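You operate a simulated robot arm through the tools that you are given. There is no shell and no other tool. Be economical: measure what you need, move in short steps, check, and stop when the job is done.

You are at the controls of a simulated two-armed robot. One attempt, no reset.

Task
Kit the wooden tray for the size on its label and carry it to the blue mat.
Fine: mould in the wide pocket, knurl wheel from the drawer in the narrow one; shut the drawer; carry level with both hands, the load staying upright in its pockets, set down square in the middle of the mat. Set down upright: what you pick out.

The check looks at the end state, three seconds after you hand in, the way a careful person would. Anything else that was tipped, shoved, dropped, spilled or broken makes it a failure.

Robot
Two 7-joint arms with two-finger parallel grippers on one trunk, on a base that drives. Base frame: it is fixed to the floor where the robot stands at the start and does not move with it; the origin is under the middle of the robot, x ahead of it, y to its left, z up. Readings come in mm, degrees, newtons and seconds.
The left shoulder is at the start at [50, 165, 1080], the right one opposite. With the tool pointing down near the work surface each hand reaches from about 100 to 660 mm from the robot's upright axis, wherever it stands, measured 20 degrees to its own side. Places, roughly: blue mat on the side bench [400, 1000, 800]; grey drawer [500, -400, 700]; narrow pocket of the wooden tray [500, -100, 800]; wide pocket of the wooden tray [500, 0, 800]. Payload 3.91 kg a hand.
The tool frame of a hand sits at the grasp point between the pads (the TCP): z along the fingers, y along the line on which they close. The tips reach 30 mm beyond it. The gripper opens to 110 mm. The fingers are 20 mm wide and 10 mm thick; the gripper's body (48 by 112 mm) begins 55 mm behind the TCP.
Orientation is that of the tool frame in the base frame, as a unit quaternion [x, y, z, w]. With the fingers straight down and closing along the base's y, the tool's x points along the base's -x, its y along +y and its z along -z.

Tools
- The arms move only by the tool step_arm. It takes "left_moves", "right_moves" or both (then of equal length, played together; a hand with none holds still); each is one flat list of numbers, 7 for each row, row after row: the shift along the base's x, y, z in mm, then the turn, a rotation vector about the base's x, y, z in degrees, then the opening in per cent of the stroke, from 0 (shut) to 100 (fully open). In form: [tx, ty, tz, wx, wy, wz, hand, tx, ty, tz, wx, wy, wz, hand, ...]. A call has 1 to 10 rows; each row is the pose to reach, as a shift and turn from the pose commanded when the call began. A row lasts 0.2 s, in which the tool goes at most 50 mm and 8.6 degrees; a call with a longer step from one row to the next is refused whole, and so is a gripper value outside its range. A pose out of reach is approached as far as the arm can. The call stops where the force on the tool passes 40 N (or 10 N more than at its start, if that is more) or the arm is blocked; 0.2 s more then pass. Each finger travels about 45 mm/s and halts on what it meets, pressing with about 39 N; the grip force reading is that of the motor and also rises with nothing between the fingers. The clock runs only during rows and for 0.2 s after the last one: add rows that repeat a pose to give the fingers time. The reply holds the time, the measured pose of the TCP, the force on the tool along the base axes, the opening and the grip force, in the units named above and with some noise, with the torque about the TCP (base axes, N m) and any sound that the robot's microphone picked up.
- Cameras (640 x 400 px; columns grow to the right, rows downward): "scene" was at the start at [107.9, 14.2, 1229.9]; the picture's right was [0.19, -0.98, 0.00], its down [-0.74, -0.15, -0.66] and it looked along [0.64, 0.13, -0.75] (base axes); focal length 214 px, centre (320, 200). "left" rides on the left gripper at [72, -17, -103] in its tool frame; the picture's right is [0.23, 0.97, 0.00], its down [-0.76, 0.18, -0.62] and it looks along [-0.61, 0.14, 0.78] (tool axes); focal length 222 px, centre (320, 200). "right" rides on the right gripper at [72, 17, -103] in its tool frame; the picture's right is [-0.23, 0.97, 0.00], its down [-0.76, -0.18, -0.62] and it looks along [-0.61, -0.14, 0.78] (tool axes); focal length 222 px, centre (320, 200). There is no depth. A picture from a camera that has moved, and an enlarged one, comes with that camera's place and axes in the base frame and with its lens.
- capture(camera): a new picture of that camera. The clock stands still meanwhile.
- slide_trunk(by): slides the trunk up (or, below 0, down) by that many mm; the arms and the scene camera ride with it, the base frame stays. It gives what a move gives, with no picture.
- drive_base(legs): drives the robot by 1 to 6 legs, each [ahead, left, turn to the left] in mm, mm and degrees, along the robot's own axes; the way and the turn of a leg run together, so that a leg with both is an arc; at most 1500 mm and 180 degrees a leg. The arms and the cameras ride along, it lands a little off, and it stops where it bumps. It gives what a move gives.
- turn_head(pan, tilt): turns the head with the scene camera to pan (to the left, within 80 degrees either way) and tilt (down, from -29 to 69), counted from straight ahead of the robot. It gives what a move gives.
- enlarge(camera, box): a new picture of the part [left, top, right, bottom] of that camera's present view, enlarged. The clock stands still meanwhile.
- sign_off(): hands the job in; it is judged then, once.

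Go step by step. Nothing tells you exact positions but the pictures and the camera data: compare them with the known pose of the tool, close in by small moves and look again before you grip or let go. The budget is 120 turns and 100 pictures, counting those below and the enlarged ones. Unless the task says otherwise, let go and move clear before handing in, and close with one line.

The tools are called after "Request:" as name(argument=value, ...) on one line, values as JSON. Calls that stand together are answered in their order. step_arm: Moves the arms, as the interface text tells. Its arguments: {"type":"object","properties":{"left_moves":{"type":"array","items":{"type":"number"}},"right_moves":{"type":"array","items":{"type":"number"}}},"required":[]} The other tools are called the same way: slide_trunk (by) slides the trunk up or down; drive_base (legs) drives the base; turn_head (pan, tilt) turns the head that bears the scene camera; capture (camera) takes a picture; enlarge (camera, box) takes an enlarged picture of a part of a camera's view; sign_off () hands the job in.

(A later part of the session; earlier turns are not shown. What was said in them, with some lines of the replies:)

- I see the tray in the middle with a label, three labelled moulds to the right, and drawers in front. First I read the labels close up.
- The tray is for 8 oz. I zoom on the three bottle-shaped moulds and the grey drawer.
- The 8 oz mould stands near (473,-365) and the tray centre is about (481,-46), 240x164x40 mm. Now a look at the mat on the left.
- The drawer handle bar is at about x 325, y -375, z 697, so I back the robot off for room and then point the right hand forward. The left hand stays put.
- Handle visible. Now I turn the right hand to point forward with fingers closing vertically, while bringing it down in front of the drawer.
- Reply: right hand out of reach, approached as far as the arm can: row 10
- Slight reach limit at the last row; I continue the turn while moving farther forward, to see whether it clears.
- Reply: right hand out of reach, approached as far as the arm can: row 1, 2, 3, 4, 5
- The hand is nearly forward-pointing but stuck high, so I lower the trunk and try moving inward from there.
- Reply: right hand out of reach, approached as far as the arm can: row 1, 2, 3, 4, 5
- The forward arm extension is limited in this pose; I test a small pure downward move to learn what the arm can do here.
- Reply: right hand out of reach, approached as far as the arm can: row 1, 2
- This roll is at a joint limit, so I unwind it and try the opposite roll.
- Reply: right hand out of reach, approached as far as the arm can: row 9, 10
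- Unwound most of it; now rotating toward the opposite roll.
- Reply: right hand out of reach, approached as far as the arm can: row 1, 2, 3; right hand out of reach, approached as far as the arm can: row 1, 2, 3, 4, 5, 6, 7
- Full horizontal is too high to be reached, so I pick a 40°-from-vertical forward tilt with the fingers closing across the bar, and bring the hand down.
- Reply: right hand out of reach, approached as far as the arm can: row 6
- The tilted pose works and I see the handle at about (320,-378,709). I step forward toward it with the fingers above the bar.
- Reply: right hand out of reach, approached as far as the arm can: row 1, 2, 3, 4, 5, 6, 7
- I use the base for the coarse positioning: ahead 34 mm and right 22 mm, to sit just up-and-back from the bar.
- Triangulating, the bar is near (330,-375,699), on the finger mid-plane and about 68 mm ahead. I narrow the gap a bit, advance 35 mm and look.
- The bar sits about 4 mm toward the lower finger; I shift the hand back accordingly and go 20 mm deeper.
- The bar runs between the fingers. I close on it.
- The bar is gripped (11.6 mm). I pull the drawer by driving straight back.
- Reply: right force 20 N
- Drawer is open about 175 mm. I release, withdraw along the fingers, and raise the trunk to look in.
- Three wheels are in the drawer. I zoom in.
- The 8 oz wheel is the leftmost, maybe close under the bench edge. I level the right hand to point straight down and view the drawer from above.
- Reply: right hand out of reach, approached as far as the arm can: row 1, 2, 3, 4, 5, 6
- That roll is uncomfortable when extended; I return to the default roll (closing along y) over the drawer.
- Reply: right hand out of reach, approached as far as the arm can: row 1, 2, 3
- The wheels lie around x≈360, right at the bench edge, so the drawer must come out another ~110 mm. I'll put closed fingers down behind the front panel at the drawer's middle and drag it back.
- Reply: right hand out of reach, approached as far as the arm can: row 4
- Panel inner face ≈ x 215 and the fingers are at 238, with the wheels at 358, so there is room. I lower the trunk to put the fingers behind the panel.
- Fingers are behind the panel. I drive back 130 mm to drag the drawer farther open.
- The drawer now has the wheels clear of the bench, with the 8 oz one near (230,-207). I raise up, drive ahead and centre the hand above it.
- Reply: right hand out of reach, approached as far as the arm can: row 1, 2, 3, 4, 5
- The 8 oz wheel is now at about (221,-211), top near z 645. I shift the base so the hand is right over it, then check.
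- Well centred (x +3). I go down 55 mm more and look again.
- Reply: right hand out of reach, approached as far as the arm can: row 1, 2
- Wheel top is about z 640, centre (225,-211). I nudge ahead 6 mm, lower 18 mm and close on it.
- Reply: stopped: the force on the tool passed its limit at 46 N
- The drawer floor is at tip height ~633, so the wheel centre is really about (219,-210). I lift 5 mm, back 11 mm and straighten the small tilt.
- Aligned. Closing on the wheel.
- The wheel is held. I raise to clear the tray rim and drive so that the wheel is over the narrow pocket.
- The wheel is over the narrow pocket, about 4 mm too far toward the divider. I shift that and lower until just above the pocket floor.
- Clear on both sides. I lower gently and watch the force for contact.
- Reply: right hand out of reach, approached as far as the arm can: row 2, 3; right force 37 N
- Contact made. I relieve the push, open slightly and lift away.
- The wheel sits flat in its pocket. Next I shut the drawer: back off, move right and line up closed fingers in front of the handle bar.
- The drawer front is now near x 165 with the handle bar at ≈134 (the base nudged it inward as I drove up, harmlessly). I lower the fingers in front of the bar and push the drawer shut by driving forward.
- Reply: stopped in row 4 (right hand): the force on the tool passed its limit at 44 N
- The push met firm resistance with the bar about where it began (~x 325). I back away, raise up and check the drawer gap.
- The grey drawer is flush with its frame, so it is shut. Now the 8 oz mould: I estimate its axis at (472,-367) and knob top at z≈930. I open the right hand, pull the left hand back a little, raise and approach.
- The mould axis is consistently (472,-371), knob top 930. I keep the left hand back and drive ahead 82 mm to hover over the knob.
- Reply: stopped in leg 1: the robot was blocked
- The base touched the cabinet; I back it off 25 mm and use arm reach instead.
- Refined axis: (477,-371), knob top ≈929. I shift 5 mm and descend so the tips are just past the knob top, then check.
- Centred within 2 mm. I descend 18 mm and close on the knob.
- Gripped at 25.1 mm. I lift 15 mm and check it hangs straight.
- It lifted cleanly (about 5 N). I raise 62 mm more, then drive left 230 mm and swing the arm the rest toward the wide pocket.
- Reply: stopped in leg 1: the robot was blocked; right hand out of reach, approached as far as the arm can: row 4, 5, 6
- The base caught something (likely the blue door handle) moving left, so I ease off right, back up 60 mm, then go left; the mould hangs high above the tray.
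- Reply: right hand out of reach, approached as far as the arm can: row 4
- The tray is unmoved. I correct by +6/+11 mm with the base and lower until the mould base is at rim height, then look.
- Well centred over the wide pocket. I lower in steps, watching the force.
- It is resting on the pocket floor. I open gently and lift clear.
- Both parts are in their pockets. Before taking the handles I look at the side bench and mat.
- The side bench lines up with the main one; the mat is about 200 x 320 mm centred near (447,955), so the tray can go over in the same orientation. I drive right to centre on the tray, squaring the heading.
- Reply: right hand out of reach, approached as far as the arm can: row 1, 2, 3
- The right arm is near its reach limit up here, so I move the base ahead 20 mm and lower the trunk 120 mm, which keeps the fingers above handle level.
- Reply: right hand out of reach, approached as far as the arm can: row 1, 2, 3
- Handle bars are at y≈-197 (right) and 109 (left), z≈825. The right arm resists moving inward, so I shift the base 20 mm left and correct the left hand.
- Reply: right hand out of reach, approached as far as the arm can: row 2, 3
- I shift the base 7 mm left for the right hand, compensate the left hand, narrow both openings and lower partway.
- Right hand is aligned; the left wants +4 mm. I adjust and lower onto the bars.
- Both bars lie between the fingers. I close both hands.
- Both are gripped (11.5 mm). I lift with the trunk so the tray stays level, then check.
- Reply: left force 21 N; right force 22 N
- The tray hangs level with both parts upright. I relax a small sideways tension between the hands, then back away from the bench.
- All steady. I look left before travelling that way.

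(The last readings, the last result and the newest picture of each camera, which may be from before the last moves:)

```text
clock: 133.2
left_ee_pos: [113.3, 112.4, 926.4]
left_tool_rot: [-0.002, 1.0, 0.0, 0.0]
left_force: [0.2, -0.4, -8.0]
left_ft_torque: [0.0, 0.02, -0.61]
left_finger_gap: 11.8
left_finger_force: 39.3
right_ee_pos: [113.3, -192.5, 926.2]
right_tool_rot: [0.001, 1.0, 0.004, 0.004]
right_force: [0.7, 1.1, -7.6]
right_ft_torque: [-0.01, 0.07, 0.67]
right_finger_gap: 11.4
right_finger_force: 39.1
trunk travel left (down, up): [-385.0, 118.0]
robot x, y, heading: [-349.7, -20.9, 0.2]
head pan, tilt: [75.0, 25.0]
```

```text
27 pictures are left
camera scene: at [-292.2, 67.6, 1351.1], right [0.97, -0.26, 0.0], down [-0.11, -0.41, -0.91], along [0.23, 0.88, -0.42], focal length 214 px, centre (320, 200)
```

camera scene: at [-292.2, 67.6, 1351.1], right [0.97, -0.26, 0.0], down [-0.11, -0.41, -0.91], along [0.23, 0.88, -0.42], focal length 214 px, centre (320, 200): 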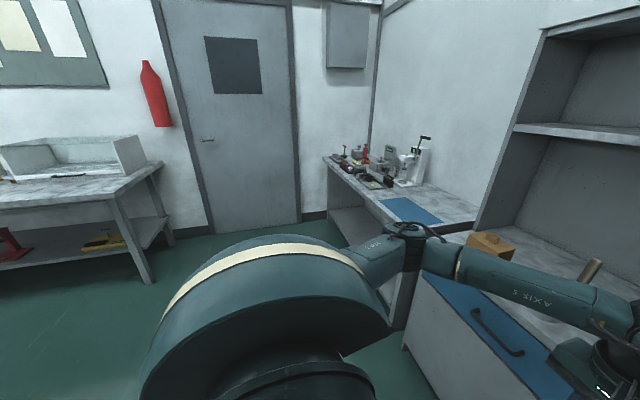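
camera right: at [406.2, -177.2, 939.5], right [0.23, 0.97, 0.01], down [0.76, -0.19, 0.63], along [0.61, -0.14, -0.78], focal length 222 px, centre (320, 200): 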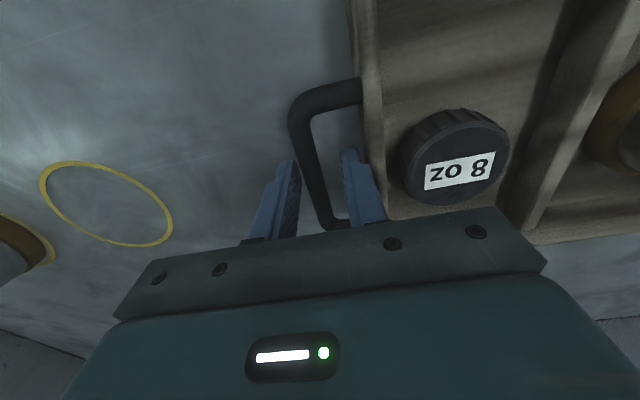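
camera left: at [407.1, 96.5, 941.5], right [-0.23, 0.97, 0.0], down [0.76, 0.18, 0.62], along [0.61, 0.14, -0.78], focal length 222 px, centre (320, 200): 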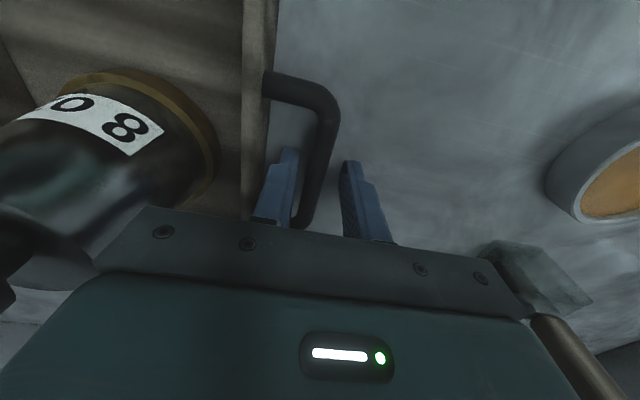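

The way is clear. I drive left in two legs with the tray held level.

Request:
drive_base(legs=[[0, 480, 0], [0, 480, 0]])

Request:
turn_head(pan=0, tilt=45)

Request:
capture(camera="scene")

```text
clock: 142.2
left_ee_pos: [113.9, 1071.6, 926.5]
left_tool_rot: [0.0, 1.0, -0.001, -0.001]
left_force: [0.3, -1.6, -7.9]
left_ft_torque: [-0.05, 0.07, -0.63]
left_finger_gap: 11.5
left_finger_force: 38.5
right_ee_pos: [112.2, 763.8, 926.5]
right_tool_rot: [0.004, 1.0, 0.003, 0.003]
right_force: [-1.3, 1.8, -8.3]
right_ft_torque: [0.05, 0.01, 0.69]
right_finger_gap: 11.5
right_finger_force: 39.2
trunk travel left (down, up): [-385.0, 118.0]
robot x, y, heading: [-347.4, 940.2, -0.2]
head pan, tilt: [75.0, 25.0]
```

```text
clock: 143.7
left_ee_pos: [115.4, 1070.9, 925.1]
left_tool_rot: [0.001, 1.0, 0.0, -0.001]
left_force: [0.4, -1.2, -7.8]
left_ft_torque: [-0.03, -0.01, -0.61]
left_finger_gap: 11.5
left_finger_force: 38.5
right_ee_pos: [112.2, 764.6, 926.1]
right_tool_rot: [0.003, 1.0, 0.003, 0.003]
right_force: [-0.8, 1.4, -7.2]
right_ft_torque: [-0.02, 0.02, 0.7]
right_finger_gap: 11.4
right_finger_force: 39.0
trunk travel left (down, up): [-385.0, 118.0]
robot x, y, heading: [-345.0, 938.6, -0.3]
head pan, tilt: [0.0, 45.0]
```

```text
26 pictures are left
camera scene: at [-234.7, 938.1, 1320.4], right [0.0, -1.0, 0.0], down [-0.71, 0.0, -0.71], along [0.71, 0.0, -0.71], focal length 214 px, centre (320, 200)
```

scene: 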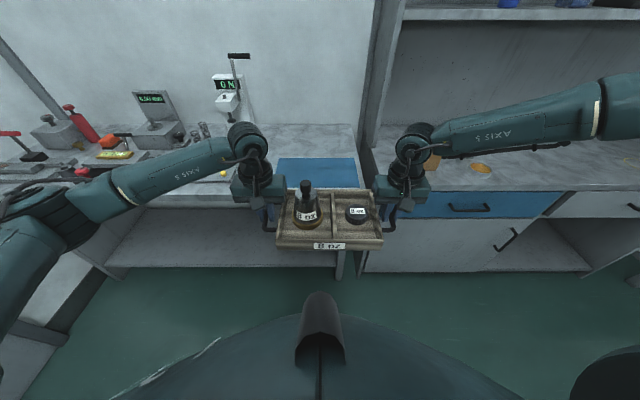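

I zoom on the mat behind the tray.

Request:
enlarge(camera="scene", box=[224, 120, 416, 240])

Request:
capture(camera="left")

Request:
capture(camera="right")

```text
3.33 times, centred on (320, 180) of scene
camera zoom: at [-234.7, 938.1, 1320.4], right [0.0, -1.0, 0.0], down [-0.71, 0.0, -0.71], along [0.71, 0.0, -0.71], focal length 715 px, centre (320, 267)
```

zoom: 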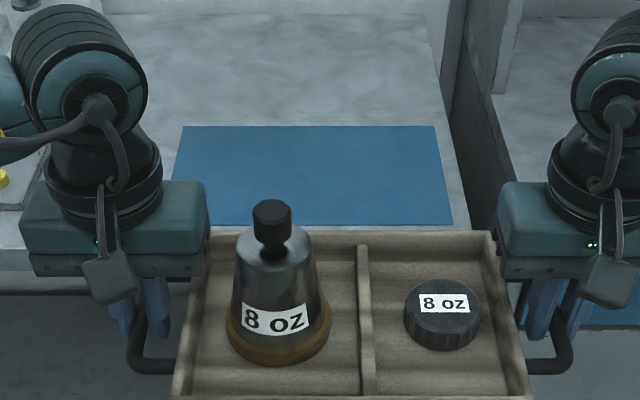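

```text
24 pictures are left
camera left: at [41.4, 1053.2, 1030.6], right [-0.23, 0.97, 0.0], down [0.76, 0.18, 0.62], along [0.6, 0.14, -0.78], focal length 222 px, centre (320, 200)
```

left: 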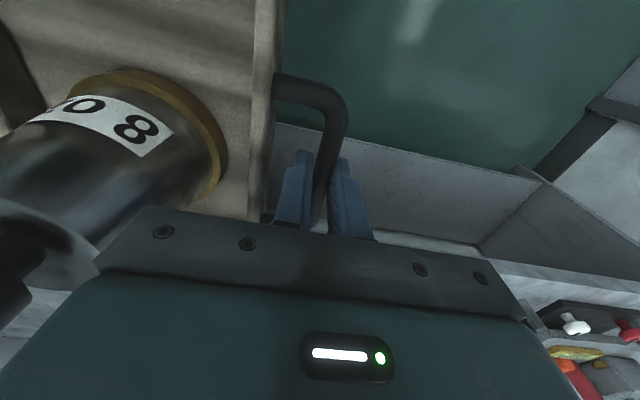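

```text
23 pictures are left
camera right: at [39.9, 781.2, 1028.5], right [0.23, 0.97, 0.01], down [0.76, -0.19, 0.63], along [0.61, -0.14, -0.78], focal length 222 px, centre (320, 200)
```

right: 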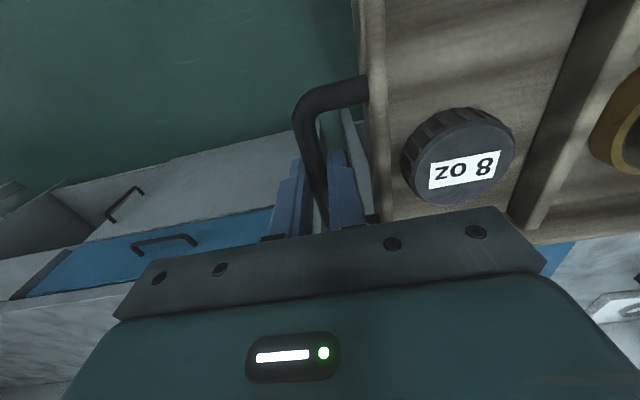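

In the camera frame the mat's middle is ~41 mm left of the tray's middle and about 331 mm ahead. I drive left 41, then ahead 300, and look.

Request:
drive_base(legs=[[0, 41, 0], [300, 0, 0]])

Request:
capture(camera="scene")

Request:
capture(camera="left")

Request:
capture(camera="right")

```text
clock: 146.4
left_ee_pos: [411.1, 1119.0, 926.5]
left_tool_rot: [-0.006, 1.0, 0.0, -0.002]
left_force: [0.8, -1.3, -8.6]
left_ft_torque: [0.0, 0.03, -0.65]
left_finger_gap: 11.4
left_finger_force: 39.2
right_ee_pos: [412.6, 812.8, 926.3]
right_tool_rot: [-0.005, 1.0, 0.004, 0.003]
right_force: [-0.8, 1.5, -7.1]
right_ft_torque: [0.02, 0.04, 0.68]
right_finger_gap: 11.7
right_finger_force: 39.2
trunk travel left (down, up): [-385.0, 118.0]
robot x, y, heading: [-49.2, 981.0, 0.7]
head pan, tilt: [0.0, 45.0]
```

```text
22 pictures are left
camera scene: at [63.7, 982.4, 1320.3], right [0.01, -1.0, 0.0], down [-0.71, -0.01, -0.71], along [0.71, 0.01, -0.71], focal length 214 px, centre (320, 200)
```

scene: 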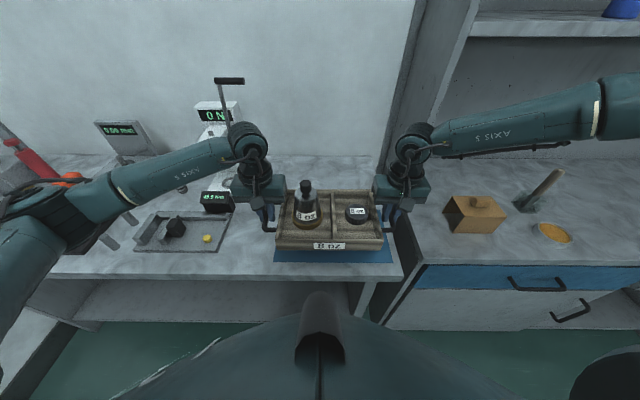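

```text
21 pictures are left
camera left: at [338.1, 1101.1, 1030.3], right [-0.24, 0.97, 0.0], down [0.76, 0.19, 0.62], along [0.6, 0.15, -0.78], focal length 222 px, centre (320, 200)
```

left: 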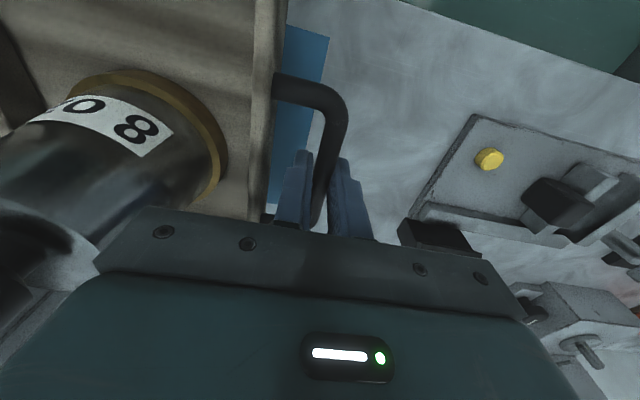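

```text
20 pictures are left
camera right: at [340.1, 829.1, 1028.2], right [0.22, 0.98, 0.01], down [0.76, -0.18, 0.63], along [0.61, -0.13, -0.78], focal length 222 px, centre (320, 200)
```

right: 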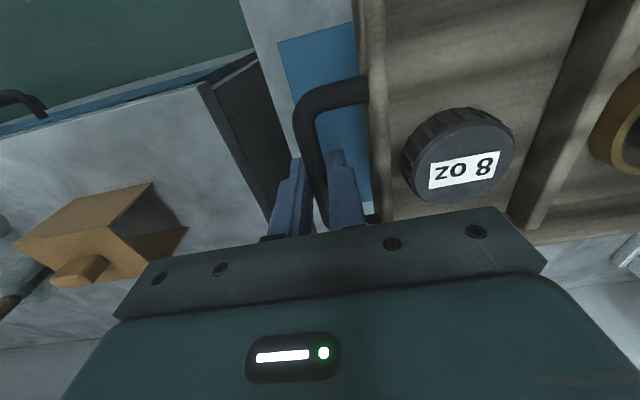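

The mat's front corners triangulate to (345,794) and (344,1111), so its centre is about (444,952). The heading is 0.7° off; I correct that and move ahead 31, right 8.

Request:
drive_base(legs=[[31, -8, -0.7]])

Request:
enlarge(camera="scene", box=[224, 160, 416, 280])

Request:
capture(camera="left")

Request:
capture(camera="right")

```text
clock: 147.2
left_ee_pos: [443.3, 1105.4, 925.1]
left_tool_rot: [0.0, 1.0, 0.0, -0.002]
left_force: [0.1, -1.6, -8.9]
left_ft_torque: [0.02, 0.05, -0.63]
left_finger_gap: 11.7
left_finger_force: 39.1
right_ee_pos: [440.3, 798.8, 925.4]
right_tool_rot: [0.002, 1.0, 0.003, 0.002]
right_force: [0.0, 1.4, -8.0]
right_ft_torque: [0.04, 0.07, 0.67]
right_finger_gap: 11.6
right_finger_force: 38.9
trunk travel left (down, up): [-385.0, 118.0]
robot x, y, heading: [-19.9, 976.4, 0.0]
head pan, tilt: [0.0, 45.0]
```

```text
3.33 times, centred on (320, 220) of scene
camera zoom: at [94.7, 972.9, 1320.3], right [0.0, -1.0, 0.0], down [-0.71, 0.0, -0.71], along [0.71, 0.0, -0.71], focal length 715 px, centre (320, 133)
```

zoom: 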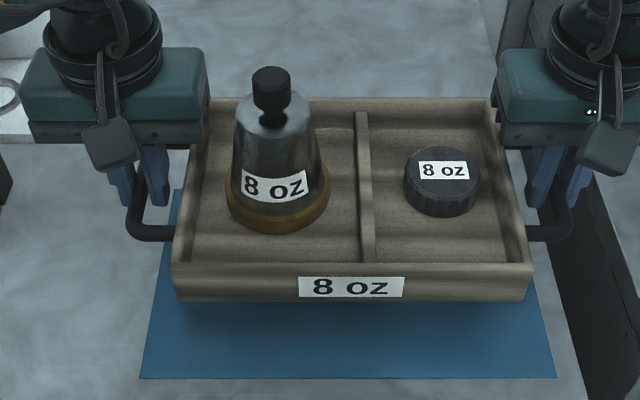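

```text
18 pictures are left
camera left: at [370.3, 1088.5, 1030.0], right [-0.23, 0.97, 0.0], down [0.76, 0.18, 0.62], along [0.6, 0.14, -0.78], focal length 222 px, centre (320, 200)
```

left: 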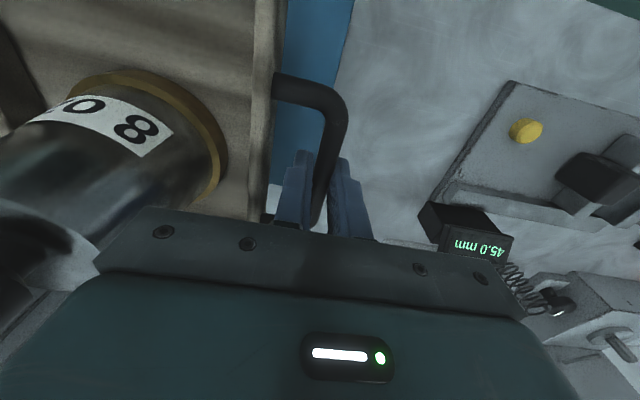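

```text
17 pictures are left
camera right: at [368.9, 816.4, 1027.9], right [0.23, 0.97, 0.01], down [0.76, -0.19, 0.63], along [0.61, -0.14, -0.78], focal length 222 px, centre (320, 200)
```

right: 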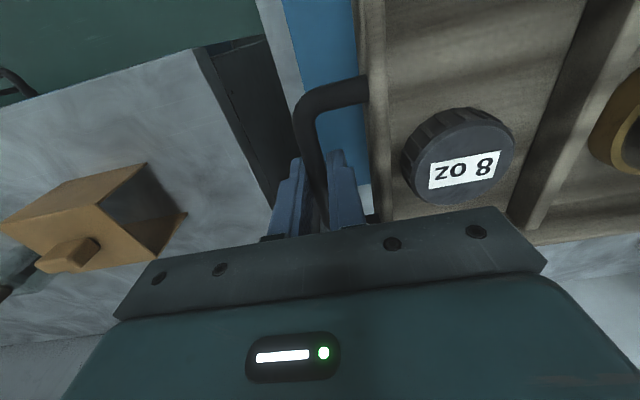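

Tray and mat centres agree within about 1–2 mm and the edges are parallel. I lower most of the way and check.

Request:
slide_trunk(by=-60)

Request:
slide_trunk(by=-18)

Request:
enlarge(camera="scene", box=[224, 170, 416, 290])

```text
clock: 148.2
left_ee_pos: [441.6, 1106.1, 866.1]
left_tool_rot: [0.001, 1.0, 0.001, -0.002]
left_force: [-0.2, -0.7, -8.6]
left_ft_torque: [0.0, 0.08, -0.6]
left_finger_gap: 11.3
left_finger_force: 38.9
right_ee_pos: [440.0, 800.8, 865.6]
right_tool_rot: [0.003, 1.0, 0.003, 0.002]
right_force: [0.0, 1.3, -6.6]
right_ft_torque: [0.02, 0.03, 0.63]
right_finger_gap: 11.6
right_finger_force: 39.0
trunk travel left (down, up): [-325.0, 178.0]
robot x, y, heading: [-20.6, 971.5, -0.2]
head pan, tilt: [0.0, 45.0]
```

```text
clock: 148.9
left_ee_pos: [441.9, 1106.5, 848.9]
left_tool_rot: [0.0, 1.0, 0.001, -0.002]
left_force: [0.1, -0.9, -7.5]
left_ft_torque: [-0.06, 0.01, -0.64]
left_finger_gap: 11.5
left_finger_force: 39.2
right_ee_pos: [440.4, 799.3, 848.8]
right_tool_rot: [0.003, 1.0, 0.004, 0.003]
right_force: [-1.1, 1.3, -6.7]
right_ft_torque: [0.02, 0.09, 0.63]
right_finger_gap: 11.8
right_finger_force: 39.1
trunk travel left (down, up): [-307.0, 196.0]
robot x, y, heading: [-19.7, 978.9, -0.2]
head pan, tilt: [0.0, 45.0]
```

```text
3.33 times, centred on (320, 230) of scene
camera zoom: at [93.2, 973.3, 1242.4], right [0.0, -1.0, 0.0], down [-0.71, 0.0, -0.71], along [0.71, 0.0, -0.71], focal length 715 px, centre (320, 100)
```

zoom: 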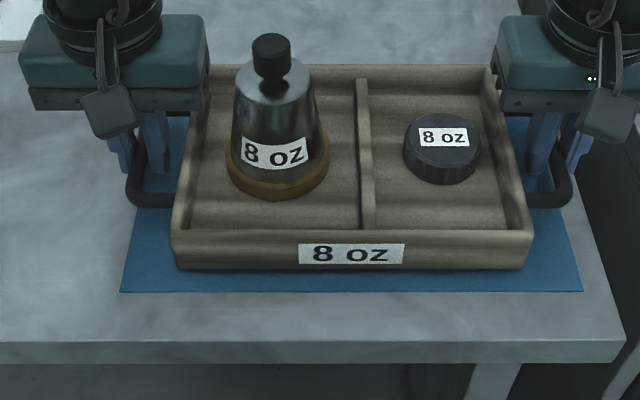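

Centred nicely. I lower the last few millimetres watching the load come off.

Request:
slide_trunk(by=-8)

Request:
slide_trunk(by=-3)

```text
clock: 149.5
left_ee_pos: [442.3, 1105.6, 840.1]
left_tool_rot: [0.001, 1.0, 0.0, -0.002]
left_force: [0.2, -1.0, -9.5]
left_ft_torque: [-0.03, 0.02, -0.58]
left_finger_gap: 11.2
left_finger_force: 38.5
right_ee_pos: [440.1, 798.7, 838.9]
right_tool_rot: [0.002, 1.0, 0.004, 0.003]
right_force: [-0.4, 1.4, -7.7]
right_ft_torque: [0.04, 0.07, 0.63]
right_finger_gap: 11.6
right_finger_force: 39.1
trunk travel left (down, up): [-299.0, 204.0]
robot x, y, heading: [-23.2, 975.1, -0.1]
head pan, tilt: [0.0, 45.0]
```

```text
clock: 150.0
left_ee_pos: [441.3, 1105.9, 838.0]
left_tool_rot: [0.001, 1.0, 0.0, -0.001]
left_force: [-0.2, 1.0, -3.6]
left_ft_torque: [0.01, -0.27, -0.59]
left_finger_gap: 11.7
left_finger_force: 38.4
right_ee_pos: [440.5, 801.6, 839.1]
right_tool_rot: [0.002, 1.0, 0.003, 0.004]
right_force: [-0.9, 0.6, -4.2]
right_ft_torque: [0.01, -0.36, 0.63]
right_finger_gap: 11.3
right_finger_force: 38.8
trunk travel left (down, up): [-296.0, 207.0]
robot x, y, heading: [-22.3, 971.5, -0.1]
head pan, tilt: [0.0, 45.0]
```

Contact is starting; one more small step, then I release both hands together.

Request:
slide_trunk(by=-2)

Request:
step_arm(left_moves=[0, 0, 0, 0, 0, 0, 14, 0, 0, 0, 0, 0, 0, 18, 0, 0, 0, 0, 0, 0, 24, 0, 0, 0, 0, 0, 0, 24], right_moves=[0, 0, 0, 0, 0, 0, 14, 0, 0, 0, 0, 0, 0, 18, 0, 0, 0, 0, 0, 0, 24, 0, 0, 0, 0, 0, 0, 24])

Request:
capture(camera="left")

Request:
capture(camera="right")

```text
clock: 150.5
left_ee_pos: [442.3, 1105.4, 837.7]
left_tool_rot: [0.0, 1.0, 0.0, 0.002]
left_force: [4.4, 1.0, 10.1]
left_ft_torque: [0.06, 0.81, -0.63]
left_finger_gap: 11.5
left_finger_force: 39.2
right_ee_pos: [440.1, 801.0, 838.8]
right_tool_rot: [0.002, 1.0, 0.004, 0.005]
right_force: [1.4, -4.0, 10.5]
right_ft_torque: [-0.09, 0.8, 0.69]
right_finger_gap: 11.2
right_finger_force: 39.1
trunk travel left (down, up): [-294.0, 209.0]
robot x, y, heading: [-22.9, 976.4, 0.0]
head pan, tilt: [0.0, 45.0]
```

```text
clock: 151.5
left_ee_pos: [440.9, 1106.7, 835.2]
left_tool_rot: [0.0, 1.0, 0.0, -0.001]
left_force: [-0.1, 0.6, 0.6]
left_ft_torque: [0.01, 0.02, -0.02]
left_finger_gap: 26.6
left_finger_force: 0.0
right_ee_pos: [439.0, 799.6, 836.1]
right_tool_rot: [0.003, 1.0, 0.004, 0.003]
right_force: [0.8, -0.4, -0.5]
right_ft_torque: [-0.01, -0.02, -0.03]
right_finger_gap: 26.5
right_finger_force: 0.1
trunk travel left (down, up): [-294.0, 209.0]
robot x, y, heading: [-19.7, 973.5, 0.1]
head pan, tilt: [0.0, 45.0]
```

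```text
15 pictures are left
camera left: at [368.6, 1088.7, 939.9], right [-0.23, 0.97, 0.0], down [0.76, 0.18, 0.62], along [0.61, 0.14, -0.78], focal length 222 px, centre (320, 200)
```

left: 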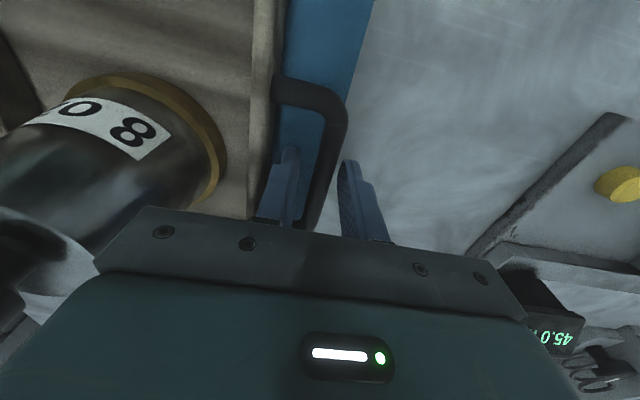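

```text
14 pictures are left
camera right: at [367.2, 816.7, 937.9], right [0.23, 0.97, 0.01], down [0.76, -0.19, 0.63], along [0.61, -0.14, -0.78], focal length 222 px, centre (320, 200)
```

right: 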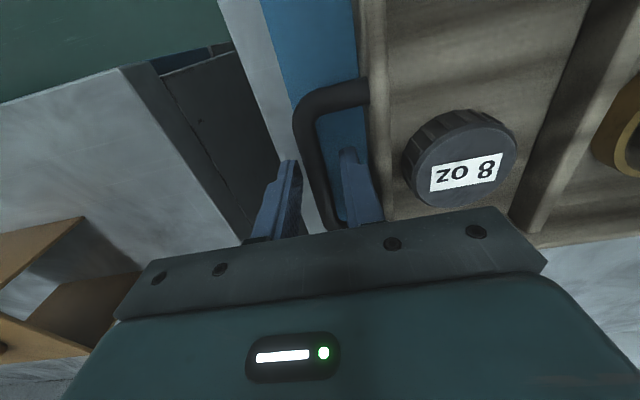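

Both hands are free of the bars. I raise the trunk to clear, then check.

Request:
slide_trunk(by=170)

Request:
drive_base(legs=[[-250, 0, 0]])

Request:
capture(camera="scene")

Request:
enlarge(camera="scene", box=[240, 110, 400, 210])

```text
clock: 153.4
left_ee_pos: [441.2, 1105.6, 1004.9]
left_tool_rot: [0.001, 1.0, 0.0, -0.001]
left_force: [0.5, -0.1, 0.2]
left_ft_torque: [0.01, 0.01, -0.03]
left_finger_gap: 26.5
left_finger_force: 0.0
right_ee_pos: [439.3, 799.8, 1005.6]
right_tool_rot: [0.003, 1.0, 0.003, 0.004]
right_force: [-0.2, 0.8, -0.6]
right_ft_torque: [-0.03, -0.03, -0.03]
right_finger_gap: 26.5
right_finger_force: 0.2
trunk travel left (down, up): [-464.0, 39.0]
robot x, y, heading: [-19.1, 975.9, -0.1]
head pan, tilt: [0.0, 45.0]
```

```text
clock: 155.3
left_ee_pos: [187.9, 1107.2, 1005.6]
left_tool_rot: [0.0, 1.0, 0.0, 0.0]
left_force: [0.6, 0.1, 0.9]
left_ft_torque: [-0.03, 0.01, 0.01]
left_finger_gap: 26.3
left_finger_force: 0.1
right_ee_pos: [185.1, 800.6, 1005.7]
right_tool_rot: [0.002, 1.0, 0.004, 0.003]
right_force: [0.2, -0.6, -0.2]
right_ft_torque: [-0.01, -0.03, 0.03]
right_finger_gap: 26.6
right_finger_force: 0.0
trunk travel left (down, up): [-464.0, 39.0]
robot x, y, heading: [-274.8, 979.3, 0.1]
head pan, tilt: [0.0, 45.0]
```

```text
13 pictures are left
camera scene: at [-162.1, 973.7, 1399.7], right [0.0, -1.0, 0.0], down [-0.71, 0.0, -0.71], along [0.71, 0.0, -0.71], focal length 214 px, centre (320, 200)
```

scene: 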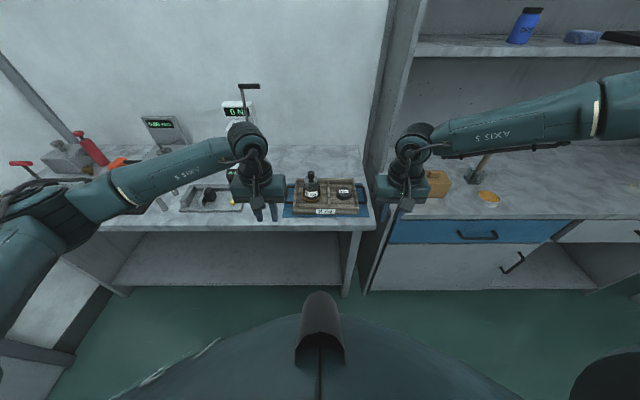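

```text
4.00 times, centred on (320, 160) of scene
camera zoom: at [-162.1, 973.7, 1399.7], right [0.0, -1.0, 0.0], down [-0.71, 0.0, -0.71], along [0.71, 0.0, -0.71], focal length 858 px, centre (320, 360)
```

zoom: 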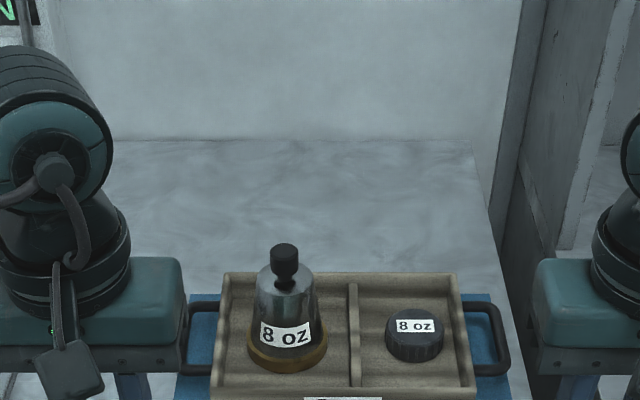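

Request:
enlarge(camera="scene", box=[264, 165, 392, 245])

Request:
turn_head(pan=-50, tilt=30)

Request:
capture(camera="scene")

```text
5.00 times, centred on (328, 205) of scene
camera zoom: at [-162.1, 973.7, 1399.7], right [0.0, -1.0, 0.0], down [-0.71, 0.0, -0.71], along [0.71, 0.0, -0.71], focal length 1072 px, centre (280, 175)
```

zoom: 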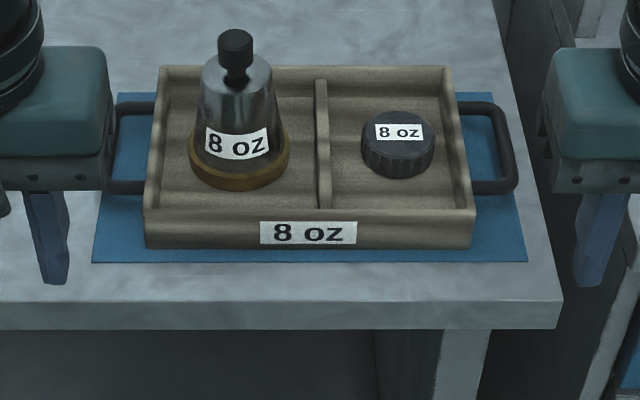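

```text
clock: 156.4
left_ee_pos: [186.5, 1105.8, 1005.1]
left_tool_rot: [0.001, 1.0, -0.001, -0.001]
left_force: [-0.2, -0.1, 0.6]
left_ft_torque: [0.03, -0.02, 0.01]
left_finger_gap: 26.3
left_finger_force: 0.0
right_ee_pos: [186.2, 800.1, 1005.8]
right_tool_rot: [0.002, 1.0, 0.004, 0.003]
right_force: [-0.3, -0.1, 0.4]
right_ft_torque: [0.03, 0.02, 0.0]
right_finger_gap: 26.4
right_finger_force: 0.1
trunk travel left (down, up): [-464.0, 39.0]
robot x, y, heading: [-275.8, 978.6, -0.4]
head pan, tilt: [-50.0, 30.0]
```

```text
10 pictures are left
camera scene: at [-184.7, 904.6, 1422.2], right [-0.77, -0.64, 0.0], down [-0.32, 0.38, -0.87], along [0.56, -0.66, -0.5], focal length 214 px, centre (320, 200)
```

scene: 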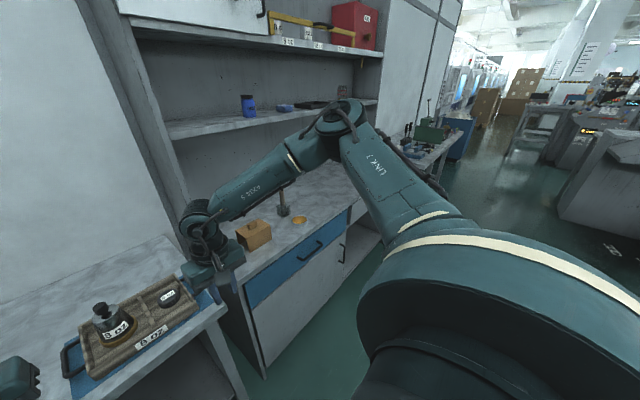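

The tray is square and centred on the mat, about 14 mm clear front and back and the same on both sides. Both 8 oz parts are upright, the drawer is shut and both hands are clear, so I hand in.

Request:
sign_off()

```text
The job is handed in.
```

The job is handed in: the tray holds the 8 oz mould in its wide pocket and the 8 oz knurl wheel in its narrow one, and sits square in the middle of the blue mat. The grey drawer is shut, and the base bumped the bench twice along the way with no visible harm.
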